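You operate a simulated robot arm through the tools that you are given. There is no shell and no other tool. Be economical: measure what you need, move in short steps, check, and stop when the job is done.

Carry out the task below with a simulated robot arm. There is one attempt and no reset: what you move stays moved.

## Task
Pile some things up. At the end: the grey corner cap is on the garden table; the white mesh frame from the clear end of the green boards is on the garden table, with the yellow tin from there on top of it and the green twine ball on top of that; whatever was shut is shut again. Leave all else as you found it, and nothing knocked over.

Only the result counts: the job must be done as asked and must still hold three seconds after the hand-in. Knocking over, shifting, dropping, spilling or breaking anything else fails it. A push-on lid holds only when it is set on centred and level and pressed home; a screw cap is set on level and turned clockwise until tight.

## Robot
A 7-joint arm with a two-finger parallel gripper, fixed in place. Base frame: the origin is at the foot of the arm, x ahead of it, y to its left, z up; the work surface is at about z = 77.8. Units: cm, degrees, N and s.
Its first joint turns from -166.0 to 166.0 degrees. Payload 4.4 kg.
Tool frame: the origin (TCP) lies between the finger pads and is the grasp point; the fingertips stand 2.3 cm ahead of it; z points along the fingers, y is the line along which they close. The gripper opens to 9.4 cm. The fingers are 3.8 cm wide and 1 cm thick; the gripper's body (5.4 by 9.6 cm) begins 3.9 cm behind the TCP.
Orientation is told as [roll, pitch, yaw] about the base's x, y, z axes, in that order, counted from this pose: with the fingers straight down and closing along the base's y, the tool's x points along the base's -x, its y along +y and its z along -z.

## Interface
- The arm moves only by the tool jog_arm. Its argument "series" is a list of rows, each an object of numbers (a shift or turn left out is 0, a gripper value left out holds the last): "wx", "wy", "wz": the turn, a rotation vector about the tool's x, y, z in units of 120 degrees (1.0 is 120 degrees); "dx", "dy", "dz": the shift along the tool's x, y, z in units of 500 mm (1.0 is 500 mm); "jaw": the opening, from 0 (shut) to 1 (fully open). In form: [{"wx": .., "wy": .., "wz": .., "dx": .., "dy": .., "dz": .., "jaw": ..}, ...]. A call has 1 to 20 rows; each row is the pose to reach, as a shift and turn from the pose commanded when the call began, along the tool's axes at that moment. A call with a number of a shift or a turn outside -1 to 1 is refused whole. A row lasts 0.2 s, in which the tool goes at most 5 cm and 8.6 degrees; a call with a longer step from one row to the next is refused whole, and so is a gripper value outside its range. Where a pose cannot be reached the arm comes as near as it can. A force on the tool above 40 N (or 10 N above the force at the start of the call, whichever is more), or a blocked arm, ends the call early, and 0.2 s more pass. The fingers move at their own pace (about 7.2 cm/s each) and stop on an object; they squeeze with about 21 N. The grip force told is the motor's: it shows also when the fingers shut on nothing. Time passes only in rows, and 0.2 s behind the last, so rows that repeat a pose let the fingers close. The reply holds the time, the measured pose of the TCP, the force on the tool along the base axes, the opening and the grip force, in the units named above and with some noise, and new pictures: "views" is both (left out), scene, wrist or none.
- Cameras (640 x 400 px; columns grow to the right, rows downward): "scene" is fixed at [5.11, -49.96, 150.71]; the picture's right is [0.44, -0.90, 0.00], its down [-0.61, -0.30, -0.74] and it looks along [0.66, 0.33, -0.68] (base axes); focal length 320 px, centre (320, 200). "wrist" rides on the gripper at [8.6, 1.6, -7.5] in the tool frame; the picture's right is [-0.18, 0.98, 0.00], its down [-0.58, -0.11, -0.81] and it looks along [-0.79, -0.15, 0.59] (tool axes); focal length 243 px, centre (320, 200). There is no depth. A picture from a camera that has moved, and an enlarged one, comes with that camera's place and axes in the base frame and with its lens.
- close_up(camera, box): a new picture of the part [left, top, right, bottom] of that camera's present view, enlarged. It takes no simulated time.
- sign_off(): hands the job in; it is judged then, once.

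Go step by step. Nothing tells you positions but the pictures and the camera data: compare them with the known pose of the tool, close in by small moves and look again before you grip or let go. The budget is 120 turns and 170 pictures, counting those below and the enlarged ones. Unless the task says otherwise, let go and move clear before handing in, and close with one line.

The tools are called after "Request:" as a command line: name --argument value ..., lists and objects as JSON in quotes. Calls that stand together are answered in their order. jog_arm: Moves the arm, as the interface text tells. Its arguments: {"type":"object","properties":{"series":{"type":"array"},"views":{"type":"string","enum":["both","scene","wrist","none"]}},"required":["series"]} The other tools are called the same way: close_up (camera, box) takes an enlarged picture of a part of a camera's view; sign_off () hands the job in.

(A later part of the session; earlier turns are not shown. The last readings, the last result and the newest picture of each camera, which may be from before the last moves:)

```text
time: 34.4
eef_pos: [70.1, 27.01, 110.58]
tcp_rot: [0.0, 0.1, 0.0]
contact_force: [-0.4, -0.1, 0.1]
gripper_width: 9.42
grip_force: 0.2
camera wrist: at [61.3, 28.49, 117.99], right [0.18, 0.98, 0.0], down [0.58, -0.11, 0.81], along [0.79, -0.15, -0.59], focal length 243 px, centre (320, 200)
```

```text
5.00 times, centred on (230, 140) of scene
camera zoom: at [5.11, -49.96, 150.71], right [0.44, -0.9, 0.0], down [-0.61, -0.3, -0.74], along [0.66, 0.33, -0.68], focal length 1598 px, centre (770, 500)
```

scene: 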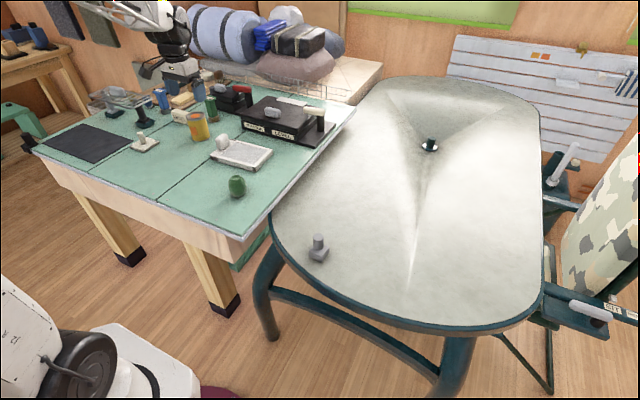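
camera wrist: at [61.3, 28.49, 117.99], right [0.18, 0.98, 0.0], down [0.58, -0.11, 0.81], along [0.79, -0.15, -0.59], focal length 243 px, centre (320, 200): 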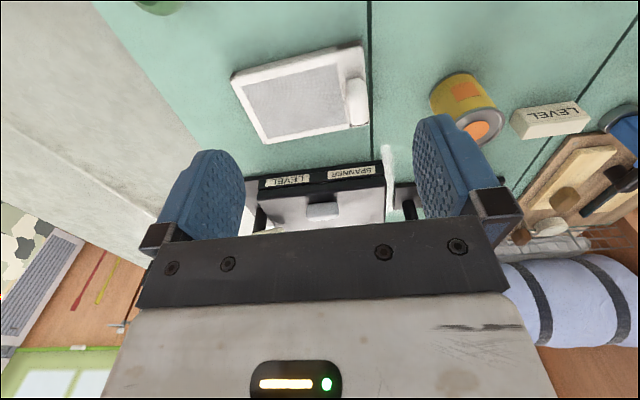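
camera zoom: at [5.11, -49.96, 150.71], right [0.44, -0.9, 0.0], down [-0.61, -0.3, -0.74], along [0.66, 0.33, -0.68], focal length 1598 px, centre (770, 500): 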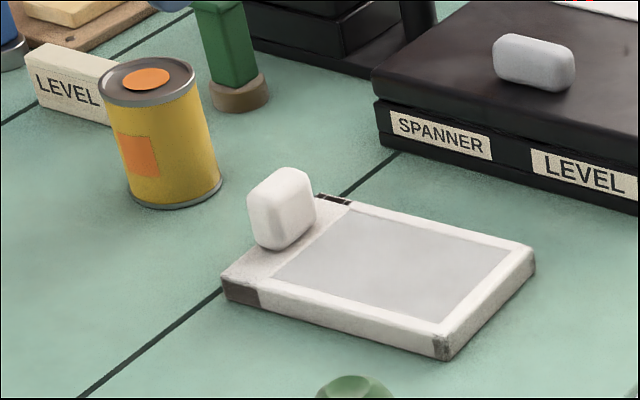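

The frame's knob is a rounded block at about (82.2, 30, 84.7) on its far-left short side, and the frame is yawed about 3°. I'll move above it.

Request:
jog_arm --series '[{"dx": -0.04, "dy": 0.01, "dz": 0.05, "wz": -0.025}, {"dx": -0.09, "dy": 0.02, "dz": 0.11, "wz": -0.025}, {"dx": -0.14, "dy": 0.035, "dz": 0.18, "wz": -0.025}, {"dx": -0.19, "dy": 0.05, "dz": 0.25, "wz": -0.025}, {"dx": -0.225, "dy": 0.06, "dz": 0.3, "wz": -0.025}, {"dx": -0.244, "dy": 0.06, "dz": 0.33, "wz": -0.025}, {"dx": -0.244, "dy": 0.06, "dz": 0.33, "wz": -0.025}]'

Request:
close_up --camera "scene" --box '[180, 90, 280, 170]'

```text
time: 36.0
eef_pos: [82.16, 30.08, 93.91]
tcp_rot: [0.0, 0.0, 3.0]
contact_force: [-0.2, 0.4, 0.5]
gripper_width: 9.39
grip_force: 0.0
camera wrist: at [73.38, 31.1, 101.53], right [0.13, 0.99, 0.0], down [0.59, -0.08, 0.81], along [0.8, -0.11, -0.59], focal length 243 px, centre (320, 200)
```

scene: 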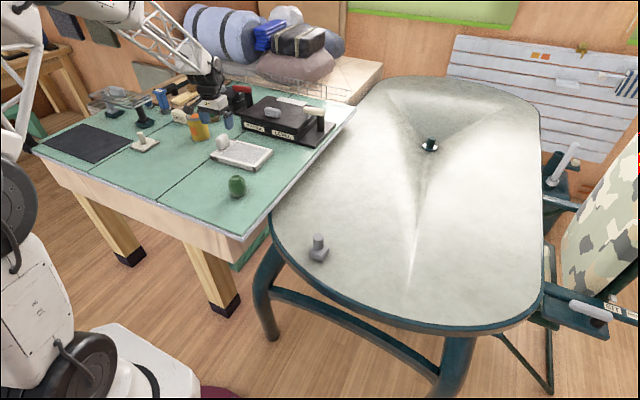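
wrist: 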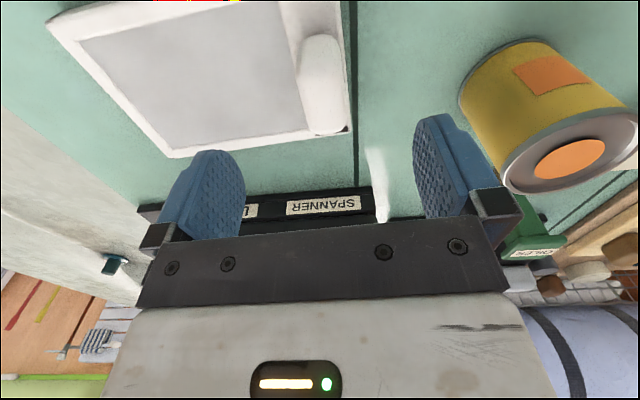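

```text
5.00 times, centred on (230, 130) of scene
camera zoom: at [5.11, -49.96, 150.71], right [0.44, -0.9, 0.0], down [-0.61, -0.3, -0.74], along [0.66, 0.33, -0.68], focal length 1598 px, centre (770, 550)
```

zoom: 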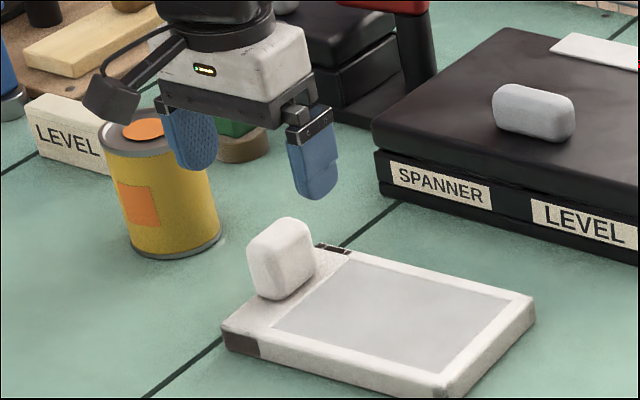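

Aligned over the knob. Descending to straddle it.

Request:
jog_arm --series '[{"dz": 0.04, "dx": -0.004}, {"dz": 0.09, "dx": -0.006}, {"dz": 0.13, "dx": -0.006}, {"dz": 0.155, "dx": -0.006}, {"dz": 0.172, "dx": -0.006}, {"dz": 0.172, "dx": -0.006}]'

Request:
close_up --camera "scene" --box '[180, 90, 280, 170]'

```text
time: 37.4
eef_pos: [82.36, 29.96, 85.51]
tcp_rot: [0.0, 0.0, 3.0]
contact_force: [0.4, 0.4, -0.7]
gripper_width: 9.4
grip_force: 0.0
camera wrist: at [73.72, 31.0, 93.01], right [0.13, 0.99, 0.0], down [0.59, -0.08, 0.81], along [0.8, -0.11, -0.59], focal length 243 px, centre (320, 200)
```

scene: 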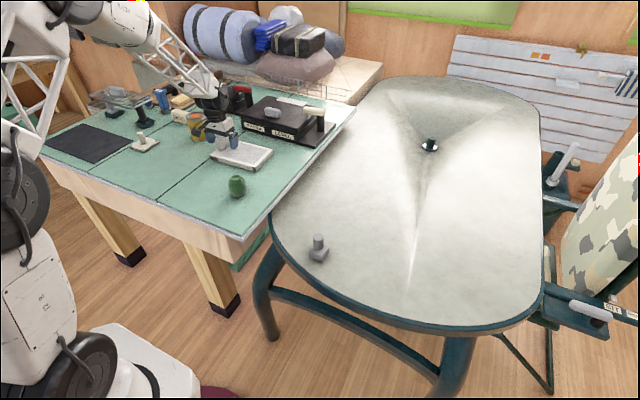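
wrist: 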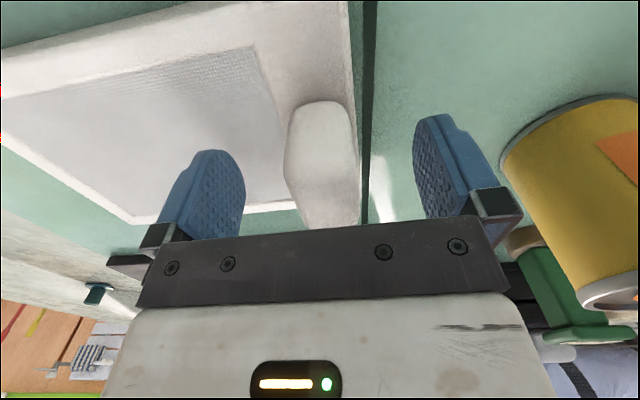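

```text
5.00 times, centred on (230, 130) of scene
camera zoom: at [5.11, -49.96, 150.71], right [0.44, -0.9, 0.0], down [-0.61, -0.3, -0.74], along [0.66, 0.33, -0.68], focal length 1598 px, centre (770, 550)
```

zoom: 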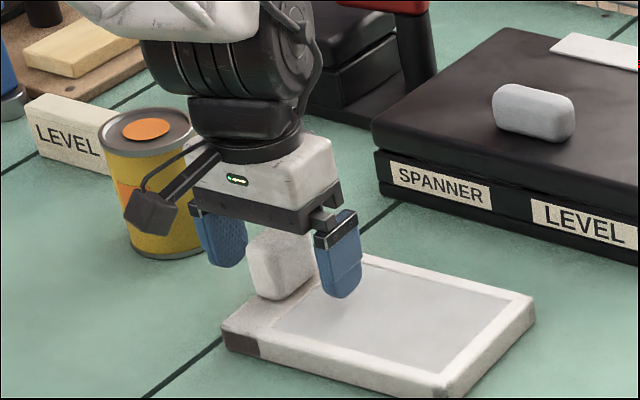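

Request:
jog_arm --series '[{"dz": 0.006}, {"dz": 0.012}, {"dz": 0.012, "jaw": 0}, {"dz": 0.012, "jaw": 0}, {"dz": 0.012, "jaw": 0}, {"dz": 0.012, "jaw": 0}, {"dz": 0.012, "jaw": 0}, {"dz": 0.012, "jaw": 0}]' --views "wrist"

Request:
close_up --camera "scene" --box '[180, 90, 280, 170]'

```text
time: 39.2
eef_pos: [82.5, 29.87, 84.87]
tcp_rot: [0.1, -0.1, 2.9]
contact_force: [-0.4, -0.8, 1.0]
gripper_width: 2.99
grip_force: 20.8
camera wrist: at [73.69, 31.01, 92.39], right [0.13, 0.99, 0.0], down [0.59, -0.08, 0.81], along [0.8, -0.11, -0.59], focal length 243 px, centre (320, 200)
```

wrist: 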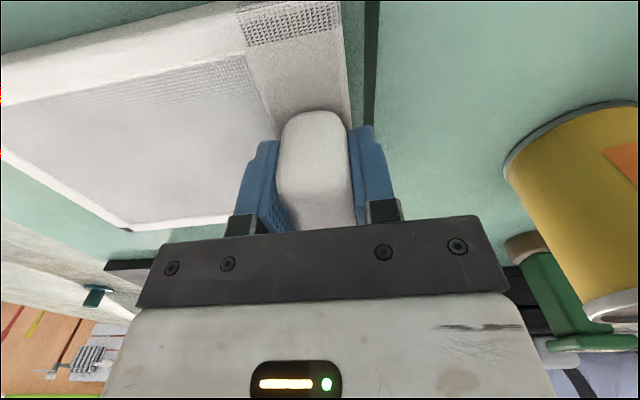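

```text
5.00 times, centred on (230, 130) of scene
camera zoom: at [5.11, -49.96, 150.71], right [0.44, -0.9, 0.0], down [-0.61, -0.3, -0.74], along [0.66, 0.33, -0.68], focal length 1598 px, centre (770, 550)
```

zoom: 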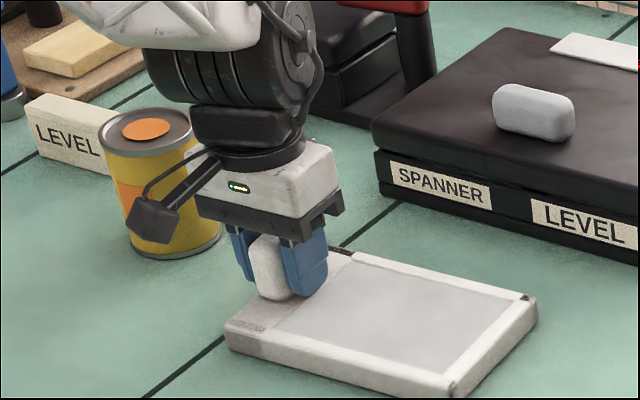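

Gripped at 3.0 cm. Lifting gently a little and checking tilt.

Request:
jog_arm --series '[{"dz": -0.002}, {"dz": -0.005}, {"dz": -0.009}, {"dz": -0.014}, {"dz": -0.02}, {"dz": -0.027}, {"dz": -0.034}, {"dz": -0.04}, {"dz": -0.046}, {"dz": -0.05}]'

Request:
close_up --camera "scene" --box '[180, 90, 280, 170]'

```text
time: 41.4
eef_pos: [82.62, 30.03, 87.47]
tcp_rot: [-0.1, 0.0, 3.0]
contact_force: [-0.3, -0.1, -1.3]
gripper_width: 2.99
grip_force: 20.8
camera wrist: at [73.76, 31.07, 94.95], right [0.13, 0.99, 0.0], down [0.59, -0.08, 0.81], along [0.8, -0.11, -0.59], focal length 243 px, centre (320, 200)
```

scene: 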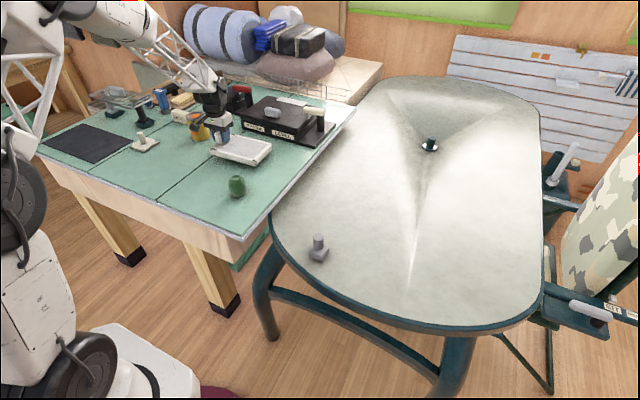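
wrist: 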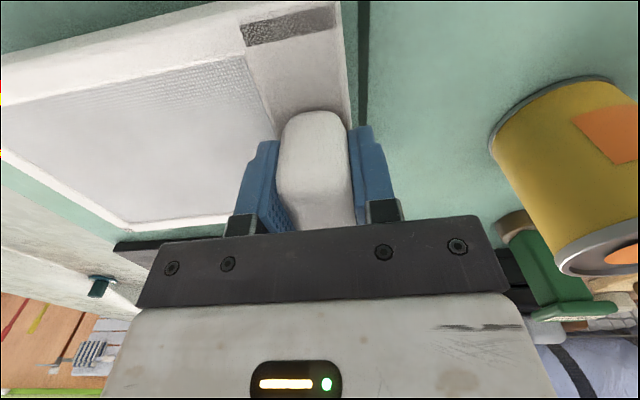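

```text
5.00 times, centred on (230, 130) of scene
camera zoom: at [5.11, -49.96, 150.71], right [0.44, -0.9, 0.0], down [-0.61, -0.3, -0.74], along [0.66, 0.33, -0.68], focal length 1598 px, centre (770, 550)
```

zoom: 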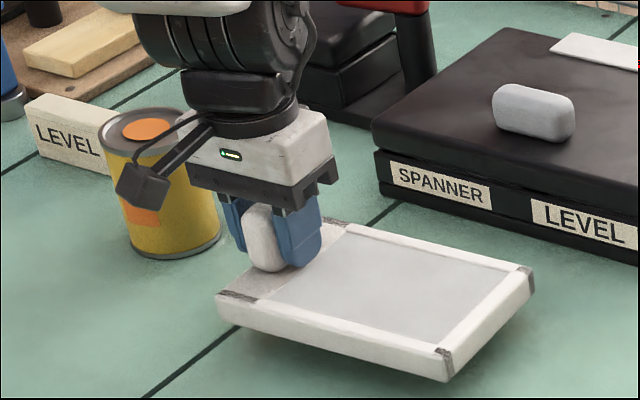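

Level and firmly held. I'll lift to about z 102 and begin carrying it toward the table.

Request:
jog_arm --series '[{"dz": -0.01}, {"dz": -0.03}, {"dz": -0.06}, {"dz": -0.1}, {"dz": -0.14}, {"dz": -0.18}, {"dz": -0.22}, {"dz": -0.255}, {"dz": -0.28}, {"dz": -0.295}, {"dz": -0.3}, {"dz": -0.3, "dx": 0.005, "dy": -0.01}, {"dz": -0.3, "dx": 0.015, "dy": -0.03}, {"dz": -0.3, "dx": 0.03, "dy": -0.06}, {"dz": -0.3, "dx": 0.05, "dy": -0.1}, {"dz": -0.3, "dx": 0.07, "dy": -0.14}, {"dz": -0.3, "dx": 0.09, "dy": -0.18}, {"dz": -0.3, "dx": 0.105, "dy": -0.21}, {"dz": -0.3, "dx": 0.115, "dy": -0.23}, {"dz": -0.3, "dx": 0.12, "dy": -0.24}]' --views "scene"

```text
time: 45.6
eef_pos: [77.26, 17.66, 102.33]
tcp_rot: [0.0, -0.1, 3.0]
contact_force: [0.7, -0.7, -2.4]
gripper_width: 3.01
grip_force: 21.2
```

scene: 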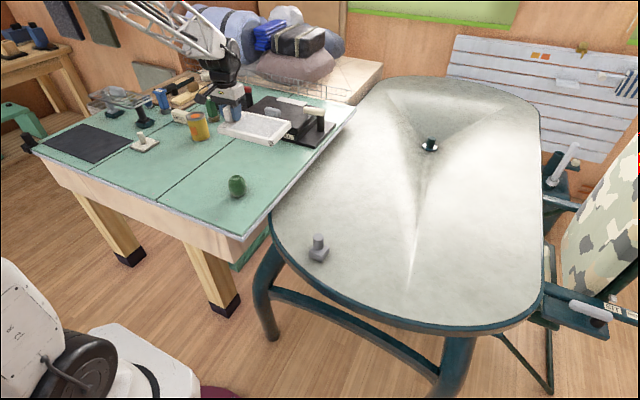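

Request:
jog_arm --series '[{"dx": 0.002, "dy": -0.01}, {"dx": 0.007, "dy": -0.03}, {"dx": 0.015, "dy": -0.06}, {"dx": 0.026, "dy": -0.105}, {"dx": 0.04, "dy": -0.16}, {"dx": 0.055, "dy": -0.22}, {"dx": 0.07, "dy": -0.28}, {"dx": 0.085, "dy": -0.34}, {"dx": 0.1, "dy": -0.4}, {"dx": 0.115, "dy": -0.46}, {"dx": 0.13, "dy": -0.52}, {"dx": 0.145, "dy": -0.58}, {"dx": 0.16, "dy": -0.64}, {"dx": 0.175, "dy": -0.7}, {"dx": 0.19, "dy": -0.76}, {"dx": 0.205, "dy": -0.82}, {"dx": 0.22, "dy": -0.88}, {"dx": 0.232, "dy": -0.93}, {"dx": 0.24, "dy": -0.96}, {"dx": 0.244, "dy": -0.975}]'

```text
time: 49.8
eef_pos: [67.53, -31.58, 102.33]
tcp_rot: [0.1, 0.0, 3.0]
contact_force: [0.0, 0.0, -1.5]
gripper_width: 2.97
grip_force: 21.2
camera wrist: at [58.74, -30.59, 109.88], right [0.13, 0.99, 0.0], down [0.59, -0.08, 0.81], along [0.8, -0.11, -0.59], focal length 243 px, centre (320, 200)
```

scene: 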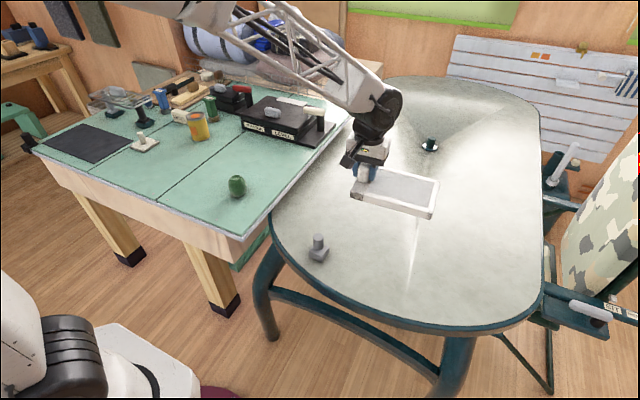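
wrist: 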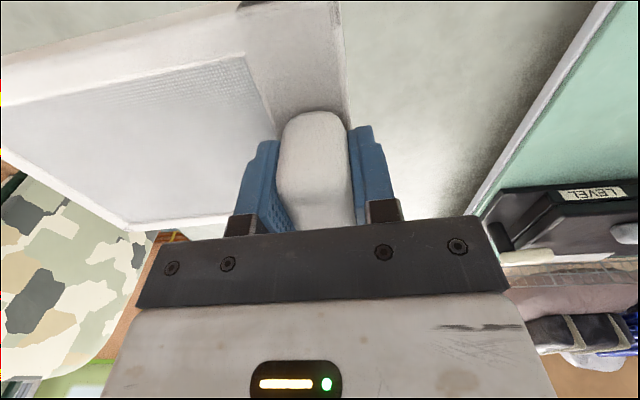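

Now I'll shift 3 cm further and lower to a few cm above the table.

Request:
jog_arm --series '[{"dy": -0.01, "dz": 0.01}, {"dy": -0.03, "dz": 0.03}, {"dy": -0.05, "dz": 0.06}, {"dy": -0.06, "dz": 0.1}, {"dy": -0.06, "dz": 0.145}, {"dy": -0.06, "dz": 0.19}, {"dy": -0.06, "dz": 0.235}, {"dy": -0.06, "dz": 0.28}, {"dy": -0.06, "dz": 0.325}, {"dy": -0.06, "dz": 0.365}, {"dy": -0.06, "dz": 0.4}, {"dy": -0.06, "dz": 0.425}, {"dy": -0.06, "dz": 0.44}, {"dy": -0.06, "dz": 0.446}]'

Request:
close_up --camera "scene" --box '[310, 180, 450, 280]'

```text
time: 52.8
eef_pos: [67.57, -34.68, 80.06]
tcp_rot: [0.0, -0.1, 3.0]
contact_force: [-0.4, 0.5, -2.2]
gripper_width: 2.98
grip_force: 21.1
camera wrist: at [58.78, -33.58, 87.52], right [0.13, 0.99, 0.0], down [0.59, -0.08, 0.81], along [0.8, -0.11, -0.59], focal length 243 px, centre (320, 200)
```

scene: 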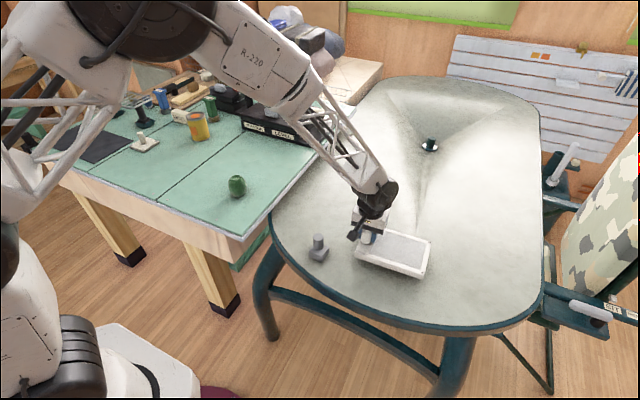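
wrist: 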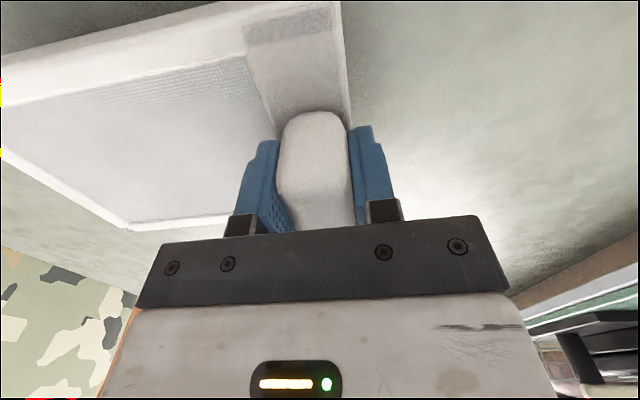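

```text
4.00 times, centred on (380, 230) of scene
camera zoom: at [5.11, -49.96, 150.71], right [0.44, -0.9, 0.0], down [-0.61, -0.3, -0.74], along [0.66, 0.33, -0.68], focal length 1278 px, centre (80, 80)
```

zoom: 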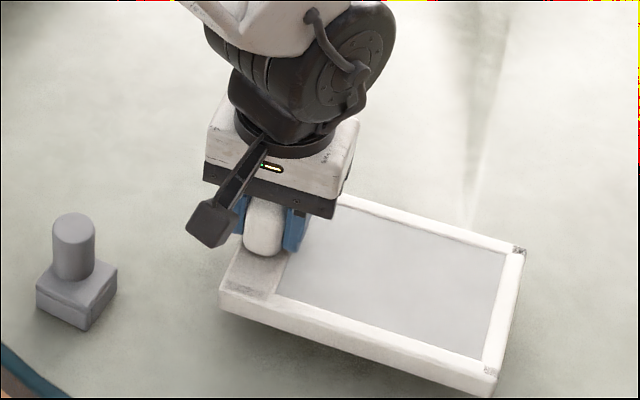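

Request:
jog_arm --series '[{"dz": 0.005}, {"dz": 0.01}, {"dz": 0.015}, {"dz": 0.02}, {"dz": 0.025}]' --views "none"

```text
time: 54.0
eef_pos: [67.75, -34.54, 78.78]
tcp_rot: [0.1, -0.1, 3.0]
contact_force: [0.4, -0.5, -1.2]
gripper_width: 3.0
grip_force: 21.3
```

Request:
jog_arm --series '[{"dz": 0.004}, {"dz": 0.008}, {"dz": 0.012}, {"dz": 0.016}]' --views "none"

Request:
close_up --camera "scene" --box '[310, 180, 450, 280]'

```text
time: 55.0
eef_pos: [67.79, -34.54, 78.17]
tcp_rot: [0.0, 0.0, 3.0]
contact_force: [0.5, 0.6, -1.4]
gripper_width: 2.98
grip_force: 21.7
```

```text
4.00 times, centred on (380, 230) of scene
camera zoom: at [5.11, -49.96, 150.71], right [0.44, -0.9, 0.0], down [-0.61, -0.3, -0.74], along [0.66, 0.33, -0.68], focal length 1278 px, centre (80, 80)
```

zoom: 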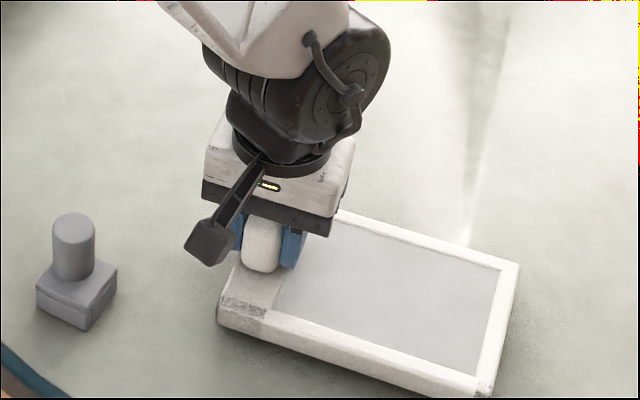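

Request:
jog_arm --series '[{"dz": 0.003}, {"dz": 0.006}, {"dz": 0.009}, {"dz": 0.012}]' --views "none"

```text
time: 56.0
eef_pos: [67.58, -34.65, 77.4]
tcp_rot: [0.1, 0.0, 3.0]
contact_force: [-0.4, -0.4, -2.2]
gripper_width: 2.97
grip_force: 20.6
```

Request:
jog_arm --series '[{"dz": 0.003}, {"dz": 0.006}, {"dz": 0.009}]' --views "none"

Request:
close_up --camera "wrist" --box '[0, 0, 440, 260]'

```text
time: 56.8
eef_pos: [67.53, -34.61, 76.97]
tcp_rot: [0.0, 0.0, 3.0]
contact_force: [0.5, -0.9, -2.6]
gripper_width: 2.99
grip_force: 21.0
```

```text
1.45 times, centred on (220, 130) of wrist
camera zoom: at [58.81, -33.56, 84.5], right [0.13, 0.99, 0.0], down [0.59, -0.08, 0.81], along [0.8, -0.11, -0.59], focal length 353 px, centre (466, 302)
```

zoom: 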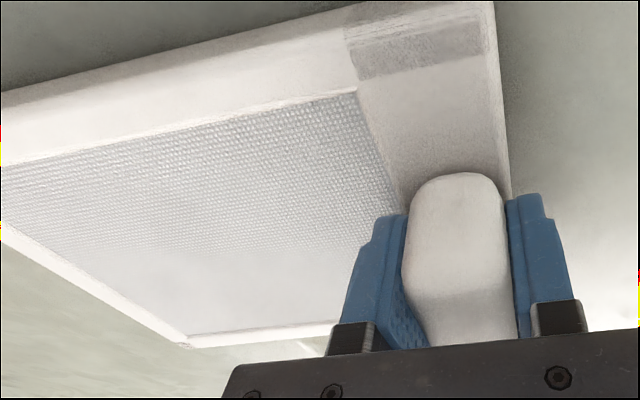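

Request:
jog_arm --series '[{"dz": 0.003}, {"dz": 0.006}, {"dz": 0.009}]' --views "none"

```text
time: 57.6
eef_pos: [67.66, -34.64, 76.64]
tcp_rot: [-0.2, -0.1, 3.0]
contact_force: [-7.8, -1.8, 34.4]
gripper_width: 2.98
grip_force: 20.4
```

Contact (34 N). I'll ease up slightly and open.

Request:
jog_arm --series '[{"dz": -0.003}, {"dz": -0.005}, {"dz": -0.005, "jaw": 0.35}, {"dz": -0.005, "jaw": 0.6}, {"dz": -0.005, "jaw": 1}, {"dz": -0.005, "jaw": 1}, {"dz": -0.005, "jaw": 1}, {"dz": -0.005, "jaw": 1}]'

Request:
close_up --camera "scene" --box '[310, 180, 450, 280]'

```text
time: 59.4
eef_pos: [67.62, -34.61, 76.92]
tcp_rot: [0.0, 0.0, 3.0]
contact_force: [-0.3, 0.5, -0.5]
gripper_width: 9.39
grip_force: 0.2
camera wrist: at [58.85, -33.58, 84.3], right [0.13, 0.99, 0.0], down [0.59, -0.08, 0.81], along [0.8, -0.11, -0.59], focal length 243 px, centre (320, 200)
```

scene: 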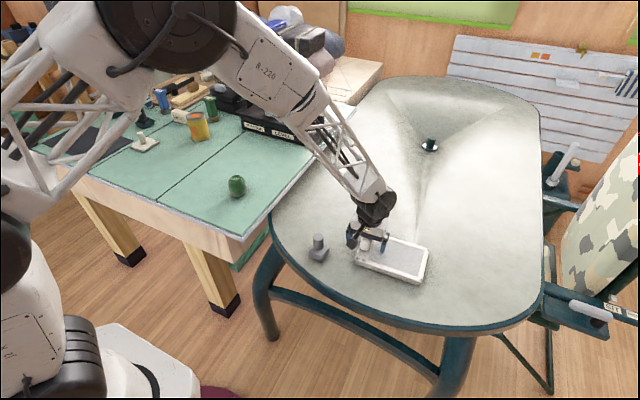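
wrist: 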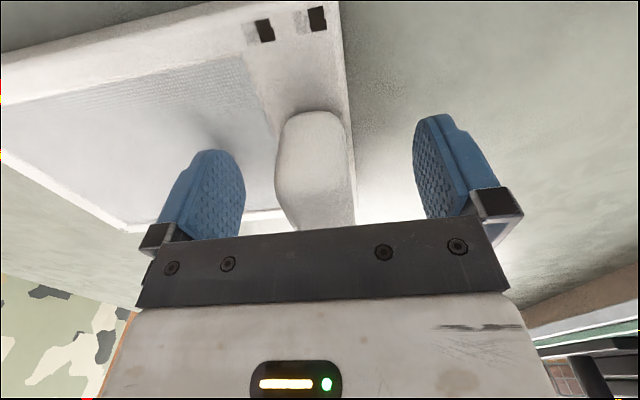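

```text
4.00 times, centred on (380, 230) of scene
camera zoom: at [5.11, -49.96, 150.71], right [0.44, -0.9, 0.0], down [-0.61, -0.3, -0.74], along [0.66, 0.33, -0.68], focal length 1278 px, centre (80, 80)
```

zoom: 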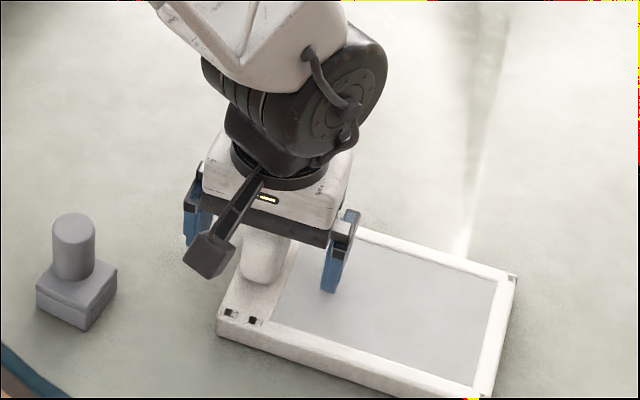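

The frame sits flat. Rising clear and heading for the tin.

Request:
jog_arm --series '[{"dz": -0.03}, {"dz": -0.1}, {"dz": -0.19}, {"dz": -0.285}, {"dz": -0.38}, {"dz": -0.475}, {"dz": -0.57}, {"dz": -0.65}, {"dz": -0.7, "dy": 0.05}, {"dz": -0.7, "dy": 0.14}, {"dz": -0.7, "dy": 0.235}, {"dz": -0.7, "dy": 0.33}, {"dz": -0.7, "dy": 0.425}, {"dz": -0.7, "dy": 0.52}, {"dz": -0.7, "dy": 0.615}, {"dz": -0.7, "dy": 0.71}, {"dz": -0.7, "dy": 0.805}, {"dz": -0.7, "dy": 0.9}, {"dz": -0.7, "dy": 0.96}, {"dz": -0.7, "dy": 0.98}]' --views "scene"

Request:
close_up --camera "scene" --box '[290, 180, 450, 290]'

```text
time: 63.6
eef_pos: [65.1, 14.28, 111.96]
tcp_rot: [0.0, 0.0, 3.0]
contact_force: [-0.1, -0.6, -0.4]
gripper_width: 9.41
grip_force: 0.1
```

scene: 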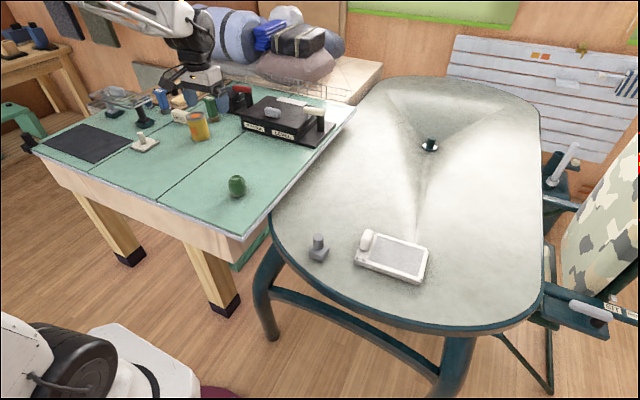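

```text
3.64 times, centred on (370, 235) of scene
camera zoom: at [5.11, -49.96, 150.71], right [0.44, -0.9, 0.0], down [-0.61, -0.3, -0.74], along [0.66, 0.33, -0.68], focal length 1162 px, centre (138, 73)
```

zoom: 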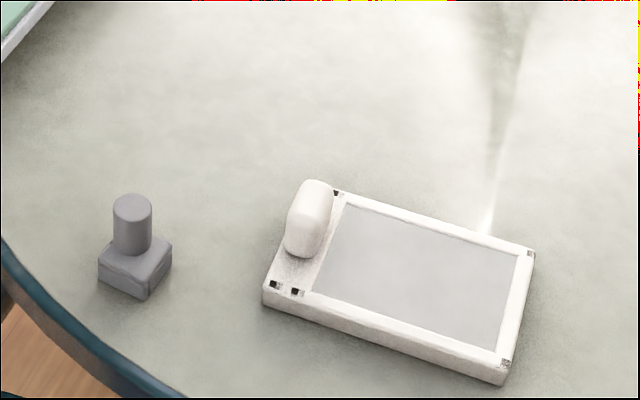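

Request:
jog_arm --series '[{"dx": -0.02, "dy": 0.07, "dz": 0.02}, {"dx": -0.042, "dy": 0.15, "dz": 0.04}, {"dx": -0.065, "dy": 0.23, "dz": 0.06}, {"dx": -0.09, "dy": 0.31, "dz": 0.08}, {"dx": -0.112, "dy": 0.39, "dz": 0.1}, {"dx": -0.135, "dy": 0.47, "dz": 0.12}, {"dx": -0.158, "dy": 0.55, "dz": 0.145}, {"dx": -0.169, "dy": 0.586, "dz": 0.16}, {"dx": -0.169, "dy": 0.586, "dz": 0.16}]' --views "wrist"

Request:
close_up --camera "scene" --box '[150, 80, 250, 160]'

```text
time: 65.6
eef_pos: [71.78, 44.02, 103.71]
tcp_rot: [0.0, -0.1, 3.1]
contact_force: [0.2, 0.1, 0.4]
gripper_width: 9.39
grip_force: 0.1
camera wrist: at [63.12, 45.02, 111.21], right [0.13, 0.99, 0.0], down [0.59, -0.08, 0.81], along [0.8, -0.11, -0.59], focal length 243 px, centre (320, 200)
```

wrist: 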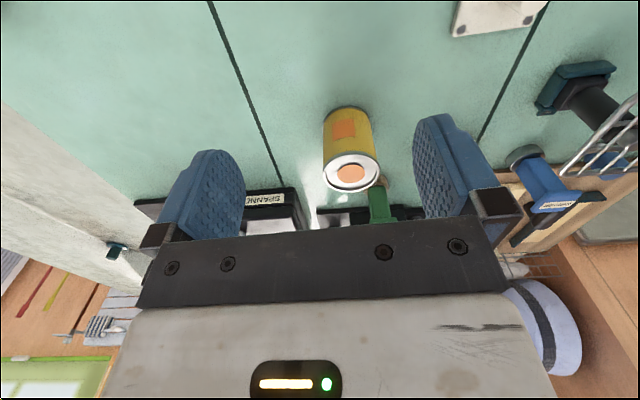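

```text
5.00 times, centred on (200, 120) of scene
camera zoom: at [5.11, -49.96, 150.71], right [0.44, -0.9, 0.0], down [-0.61, -0.3, -0.74], along [0.66, 0.33, -0.68], focal length 1598 px, centre (920, 600)
```

zoom: 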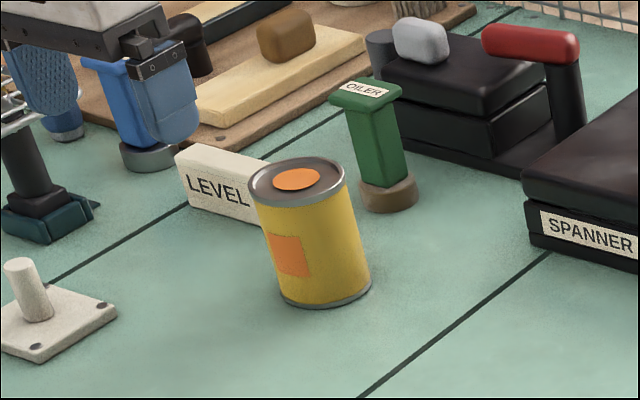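

Tin lid centre triangulates to (87.1, 45.9, 89.3), diameter about 7.7, near the reach limit. I'll move above it and see how near I get.

Request:
jog_arm --series '[{"dx": -0.07, "dy": 0.005, "dz": 0.035}, {"dx": -0.15, "dy": 0.01, "dz": 0.075}, {"dx": -0.23, "dy": 0.016, "dz": 0.115}, {"dx": -0.29, "dy": 0.021, "dz": 0.145}, {"dx": -0.307, "dy": 0.021, "dz": 0.154}, {"dx": -0.307, "dy": 0.021, "dz": 0.154}]' --views "wrist"

Request:
close_up --camera "scene" --box '[150, 70, 250, 150]'

```text
time: 67.0
eef_pos: [87.25, 45.82, 95.98]
tcp_rot: [0.0, 0.0, 3.0]
contact_force: [0.4, 0.6, -0.5]
gripper_width: 9.39
grip_force: 0.1
camera wrist: at [78.37, 46.94, 103.55], right [0.13, 0.99, 0.0], down [0.59, -0.08, 0.81], along [0.8, -0.11, -0.59], focal length 243 px, centre (320, 200)
```

wrist: 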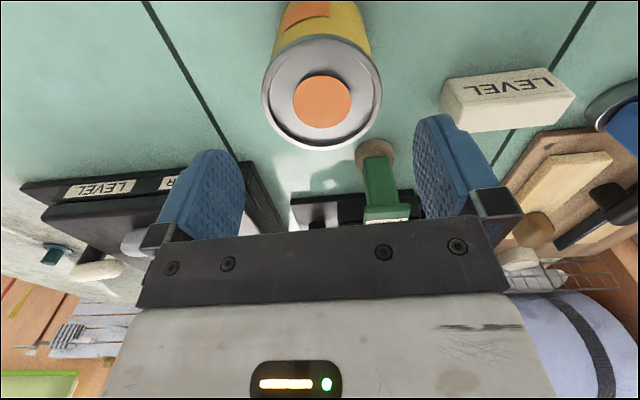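

```text
5.00 times, centred on (200, 110) of scene
camera zoom: at [5.11, -49.96, 150.71], right [0.44, -0.9, 0.0], down [-0.61, -0.3, -0.74], along [0.66, 0.33, -0.68], focal length 1598 px, centre (920, 650)
```

zoom: 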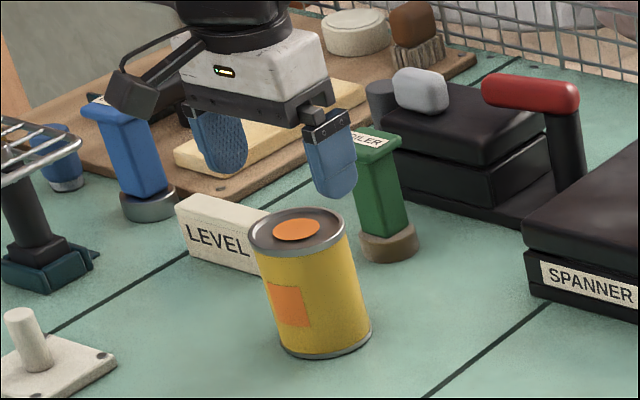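

Aligned. Descending with small steps around the tin.

Request:
jog_arm --series '[{"dx": 0.006, "dz": 0.04}, {"dx": 0.006, "dz": 0.08}, {"dx": 0.006, "dz": 0.11}, {"dx": 0.006, "dz": 0.13}, {"dx": 0.006, "dz": 0.13}]' --views "wrist"

Request:
close_up --camera "scene" --box '[150, 70, 250, 150]'

```text
time: 68.2
eef_pos: [86.94, 45.84, 89.59]
tcp_rot: [0.0, 0.0, 3.0]
contact_force: [0.0, -0.3, -0.1]
gripper_width: 9.37
grip_force: 0.1
camera wrist: at [78.22, 46.89, 97.04], right [0.13, 0.99, 0.0], down [0.59, -0.08, 0.81], along [0.8, -0.11, -0.59], focal length 243 px, centre (320, 200)
```

wrist: 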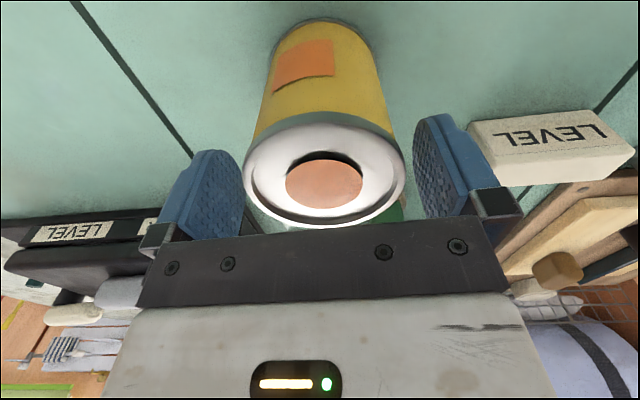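

```text
5.00 times, centred on (200, 110) of scene
camera zoom: at [5.11, -49.96, 150.71], right [0.44, -0.9, 0.0], down [-0.61, -0.3, -0.74], along [0.66, 0.33, -0.68], focal length 1598 px, centre (920, 650)
```

zoom: 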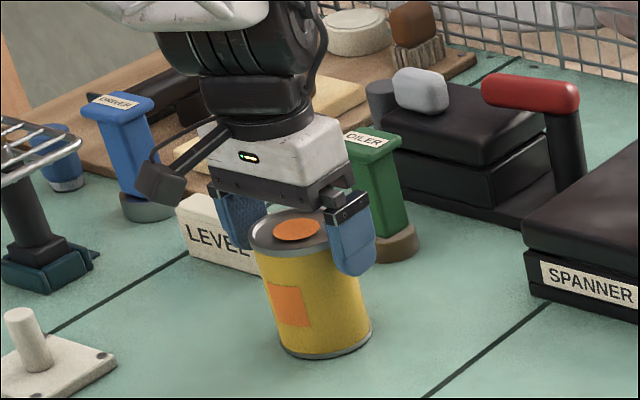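

Request:
jog_arm --series '[{"dz": 0.02}, {"dz": 0.04}, {"dz": 0.055}, {"dz": 0.055}]' --views "wrist"

Request:
close_up --camera "scene" --box '[150, 70, 250, 150]'

```text
time: 69.2
eef_pos: [86.99, 45.85, 86.78]
tcp_rot: [0.0, 0.0, 2.9]
contact_force: [0.0, -0.9, -0.4]
gripper_width: 9.37
grip_force: 0.1
camera wrist: at [78.19, 46.87, 94.37], right [0.13, 0.99, 0.0], down [0.59, -0.08, 0.81], along [0.8, -0.11, -0.59], focal length 243 px, centre (320, 200)
```

wrist: 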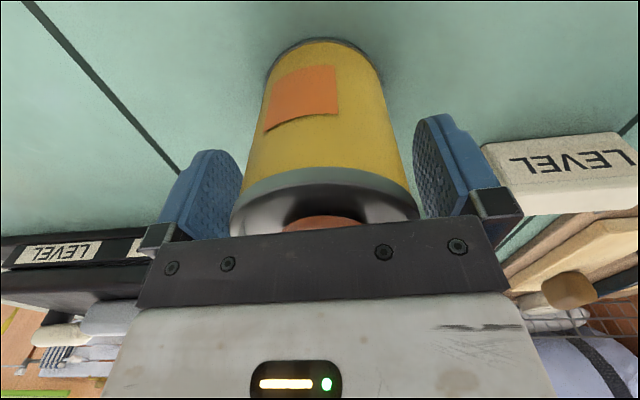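

```text
5.00 times, centred on (200, 110) of scene
camera zoom: at [5.11, -49.96, 150.71], right [0.44, -0.9, 0.0], down [-0.61, -0.3, -0.74], along [0.66, 0.33, -0.68], focal length 1598 px, centre (920, 650)
```

zoom: 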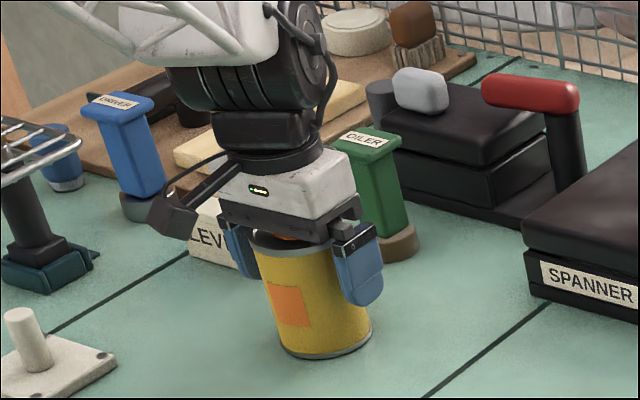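

Good straddle. Closing on the tin.

Request:
jog_arm --series '[{"jaw": 0.7}, {"jaw": 0.4}, {"jaw": 0}, {"jaw": 0}, {"jaw": 0}, {"jaw": 0}]' --views "none"

Request:
close_up --camera "wrist" --box '[120, 0, 520, 250]'

```text
time: 70.6
eef_pos: [87.02, 45.78, 86.89]
tcp_rot: [0.0, 0.0, 3.0]
contact_force: [-0.7, 2.2, 0.9]
gripper_width: 7.34
grip_force: 20.8
```

```text
1.60 times, centred on (320, 125) of wrist
camera zoom: at [78.18, 46.88, 94.38], right [0.13, 0.99, 0.0], down [0.59, -0.08, 0.81], along [0.8, -0.11, -0.59], focal length 388 px, centre (320, 320)
```

zoom: 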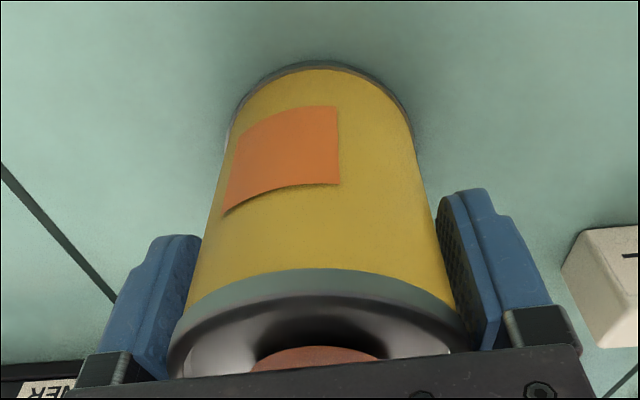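

Gripped at 7.3 cm. Lifting gently.

Request:
jog_arm --series '[{"dz": -0.002}, {"dz": -0.005}, {"dz": -0.01}, {"dz": -0.016}, {"dz": -0.024}, {"dz": -0.034}, {"dz": -0.045}, {"dz": -0.055}, {"dz": -0.062}, {"dz": -0.065}]' --views "none"

Request:
close_up --camera "scene" --box '[150, 70, 250, 150]'

```text
time: 72.8
eef_pos: [86.96, 45.9, 90.18]
tcp_rot: [0.1, 0.0, 3.0]
contact_force: [0.0, -0.4, -3.4]
gripper_width: 7.33
grip_force: 21.1
```

```text
5.00 times, centred on (200, 110) of scene
camera zoom: at [5.11, -49.96, 150.71], right [0.44, -0.9, 0.0], down [-0.61, -0.3, -0.74], along [0.66, 0.33, -0.68], focal length 1598 px, centre (920, 650)
```

zoom: 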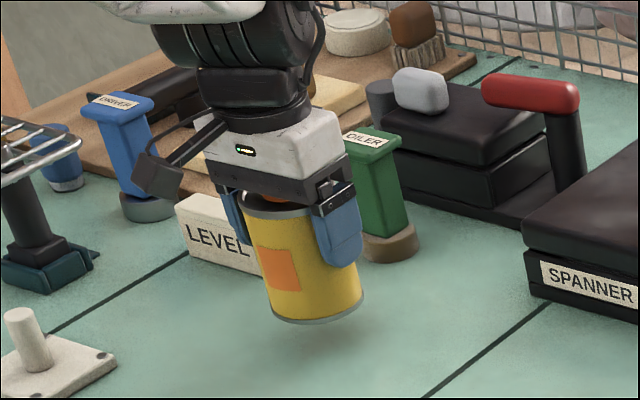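

Tin is free. Lifting higher and beginning the carry.

Request:
jog_arm --series '[{"dz": -0.01}, {"dz": -0.03}, {"dz": -0.06}, {"dz": -0.1}, {"dz": -0.145}, {"dz": -0.19}, {"dz": -0.235}, {"dz": -0.275}, {"dz": -0.3, "dx": 0.003, "dy": -0.008}, {"dz": -0.315, "dx": 0.008, "dy": -0.024}, {"dz": -0.32, "dx": 0.016, "dy": -0.055}, {"dz": -0.32, "dx": 0.03, "dy": -0.1}, {"dz": -0.32, "dx": 0.045, "dy": -0.155}, {"dz": -0.32, "dx": 0.06, "dy": -0.21}, {"dz": -0.32, "dx": 0.076, "dy": -0.27}, {"dz": -0.32, "dx": 0.092, "dy": -0.33}, {"dz": -0.32, "dx": 0.108, "dy": -0.385}, {"dz": -0.32, "dx": 0.12, "dy": -0.43}, {"dz": -0.32, "dx": 0.127, "dy": -0.455}, {"dz": -0.32, "dx": 0.13, "dy": -0.465}]' --views "none"

Request:
jog_arm --series '[{"dx": 0.002, "dy": -0.008}, {"dx": 0.007, "dy": -0.025}, {"dx": 0.015, "dy": -0.055}, {"dx": 0.027, "dy": -0.1}, {"dx": 0.042, "dy": -0.155}, {"dx": 0.058, "dy": -0.215}, {"dx": 0.074, "dy": -0.275}, {"dx": 0.09, "dy": -0.335}, {"dx": 0.106, "dy": -0.395}, {"dx": 0.122, "dy": -0.455}, {"dx": 0.138, "dy": -0.515}, {"dx": 0.154, "dy": -0.575}, {"dx": 0.17, "dy": -0.635}, {"dx": 0.186, "dy": -0.695}, {"dx": 0.202, "dy": -0.755}, {"dx": 0.216, "dy": -0.81}, {"dx": 0.228, "dy": -0.855}, {"dx": 0.236, "dy": -0.885}, {"dx": 0.24, "dy": -0.9}]'

```text
time: 77.0
eef_pos: [81.67, 22.34, 105.9]
tcp_rot: [0.1, 0.0, 2.9]
contact_force: [0.3, -0.6, -4.5]
gripper_width: 7.35
grip_force: 20.7
```

```text
time: 81.0
eef_pos: [72.01, -23.37, 106.14]
tcp_rot: [0.0, 0.1, 3.0]
contact_force: [0.2, 0.4, -3.7]
gripper_width: 7.34
grip_force: 21.3
camera wrist: at [63.21, -22.22, 113.56], right [0.13, 0.99, 0.0], down [0.59, -0.08, 0.81], along [0.8, -0.11, -0.59], focal length 243 px, centre (320, 200)
```

scene: 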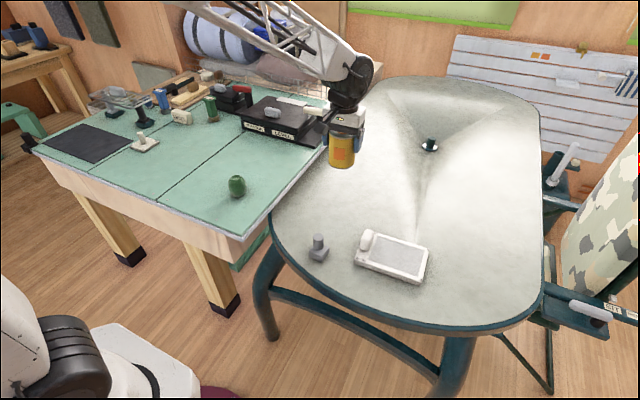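
wrist: 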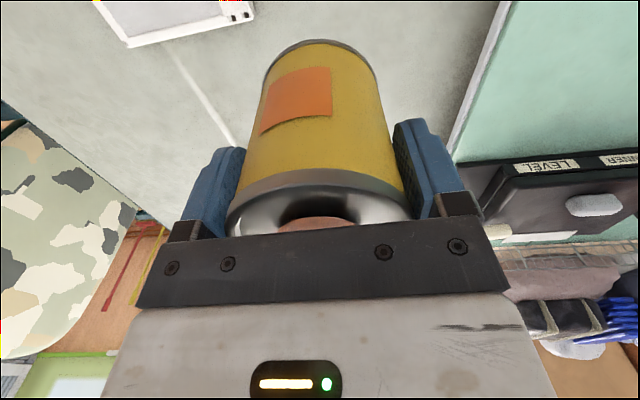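

Request:
jog_arm --series '[{"dx": 0.003, "dy": -0.01}, {"dx": 0.01, "dy": -0.035}, {"dx": 0.02, "dy": -0.075}, {"dx": 0.033, "dy": -0.13}, {"dx": 0.048, "dy": -0.19, "dz": 0.01}, {"dx": 0.063, "dy": -0.25, "dz": 0.03}, {"dx": 0.077, "dy": -0.31, "dz": 0.06}, {"dx": 0.09, "dy": -0.36, "dz": 0.1}, {"dx": 0.1, "dy": -0.4, "dz": 0.15}, {"dx": 0.105, "dy": -0.42, "dz": 0.2}, {"dx": 0.106, "dy": -0.427, "dz": 0.25}, {"dx": 0.106, "dy": -0.427, "dz": 0.3}, {"dx": 0.106, "dy": -0.427, "dz": 0.335}, {"dx": 0.106, "dy": -0.427, "dz": 0.355}, {"dx": 0.106, "dy": -0.427, "dz": 0.36}]'

Request:
close_up --camera "scene" --box '[320, 180, 450, 290]'

```text
time: 84.2
eef_pos: [67.81, -44.9, 87.99]
tcp_rot: [0.0, 0.0, 3.0]
contact_force: [0.0, -1.0, -3.5]
gripper_width: 7.33
grip_force: 20.5
camera wrist: at [59.03, -43.82, 95.47], right [0.13, 0.99, 0.0], down [0.59, -0.08, 0.81], along [0.8, -0.11, -0.59], focal length 243 px, centre (320, 200)
```

scene: 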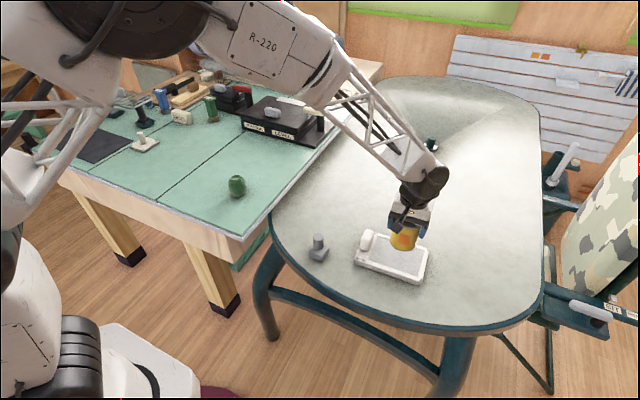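
wrist: 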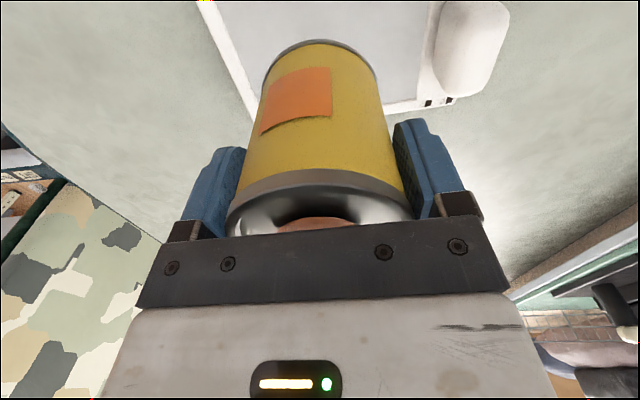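

```text
3.64 times, centred on (385, 235) of scene
camera zoom: at [5.11, -49.96, 150.71], right [0.44, -0.9, 0.0], down [-0.61, -0.3, -0.74], along [0.66, 0.33, -0.68], focal length 1162 px, centre (84, 73)
```

zoom: 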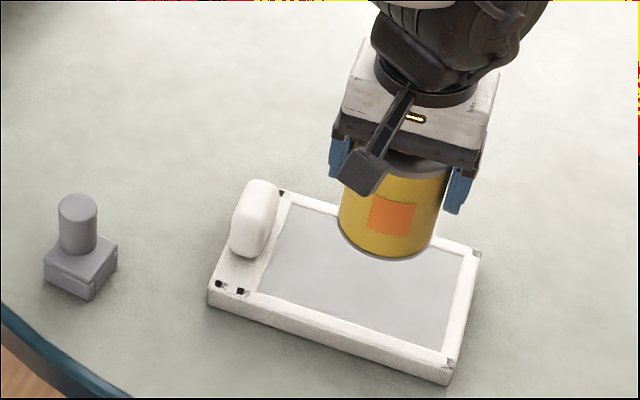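

The tin is directly above the mesh panel's centre. Lowering to just above contact.

Request:
jog_arm --series '[{"dz": 0.01}, {"dz": 0.03}, {"dz": 0.055}, {"dz": 0.08}, {"dz": 0.1}, {"dz": 0.11}, {"dz": 0.115}]' --views "none"

Request:
close_up --camera "scene" --box '[320, 180, 450, 290]'

Request:
close_up --camera "wrist" --box '[160, 0, 540, 240]'

```text
time: 85.8
eef_pos: [67.9, -44.99, 82.36]
tcp_rot: [0.0, -0.1, 3.0]
contact_force: [-0.2, 0.6, -4.5]
gripper_width: 7.34
grip_force: 21.1
```

```text
3.64 times, centred on (385, 235) of scene
camera zoom: at [5.11, -49.96, 150.71], right [0.44, -0.9, 0.0], down [-0.61, -0.3, -0.74], along [0.66, 0.33, -0.68], focal length 1162 px, centre (84, 73)
```

zoom: 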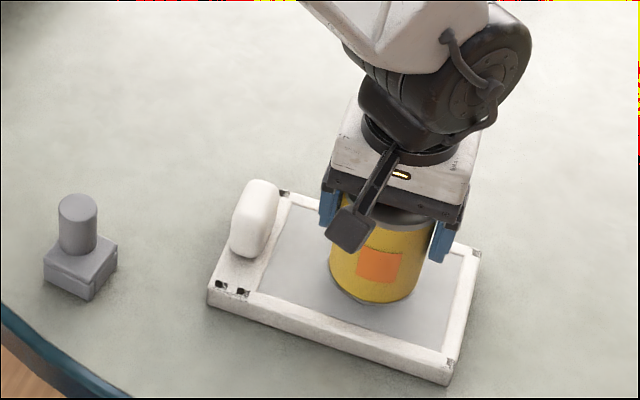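

```text
1.67 times, centred on (350, 120) of wrist
camera zoom: at [59.05, -43.86, 89.8], right [0.13, 0.99, 0.0], down [0.59, -0.08, 0.81], along [0.8, -0.11, -0.59], focal length 404 px, centre (270, 333)
```

zoom: 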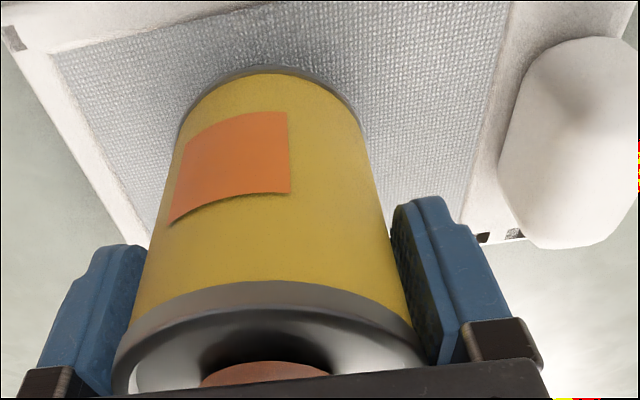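

Request:
jog_arm --series '[{"dz": 0.004}, {"dz": 0.008}, {"dz": 0.012}, {"dz": 0.016}]' --views "none"

Request:
close_up --camera "wrist" --box '[160, 0, 540, 240]'

```text
time: 86.8
eef_pos: [67.84, -45.03, 81.39]
tcp_rot: [-0.1, -0.1, 2.9]
contact_force: [-1.1, -1.2, -4.4]
gripper_width: 7.35
grip_force: 20.7
```

```text
1.67 times, centred on (350, 120) of wrist
camera zoom: at [59.09, -43.82, 88.94], right [0.13, 0.99, 0.0], down [0.59, -0.08, 0.81], along [0.8, -0.11, -0.59], focal length 404 px, centre (270, 333)
```

zoom: 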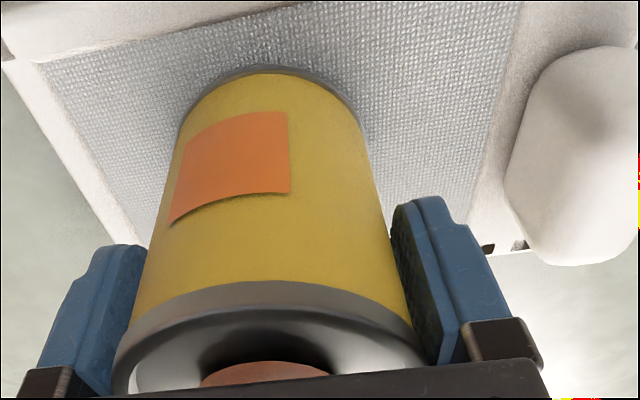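

Request:
jog_arm --series '[{"dz": 0.003}, {"dz": 0.006}, {"dz": 0.009}]' --views "none"

```text
time: 87.6
eef_pos: [67.92, -44.88, 81.1]
tcp_rot: [-0.1, 0.0, 3.0]
contact_force: [3.0, 0.9, 18.1]
gripper_width: 7.3
grip_force: 20.4
```

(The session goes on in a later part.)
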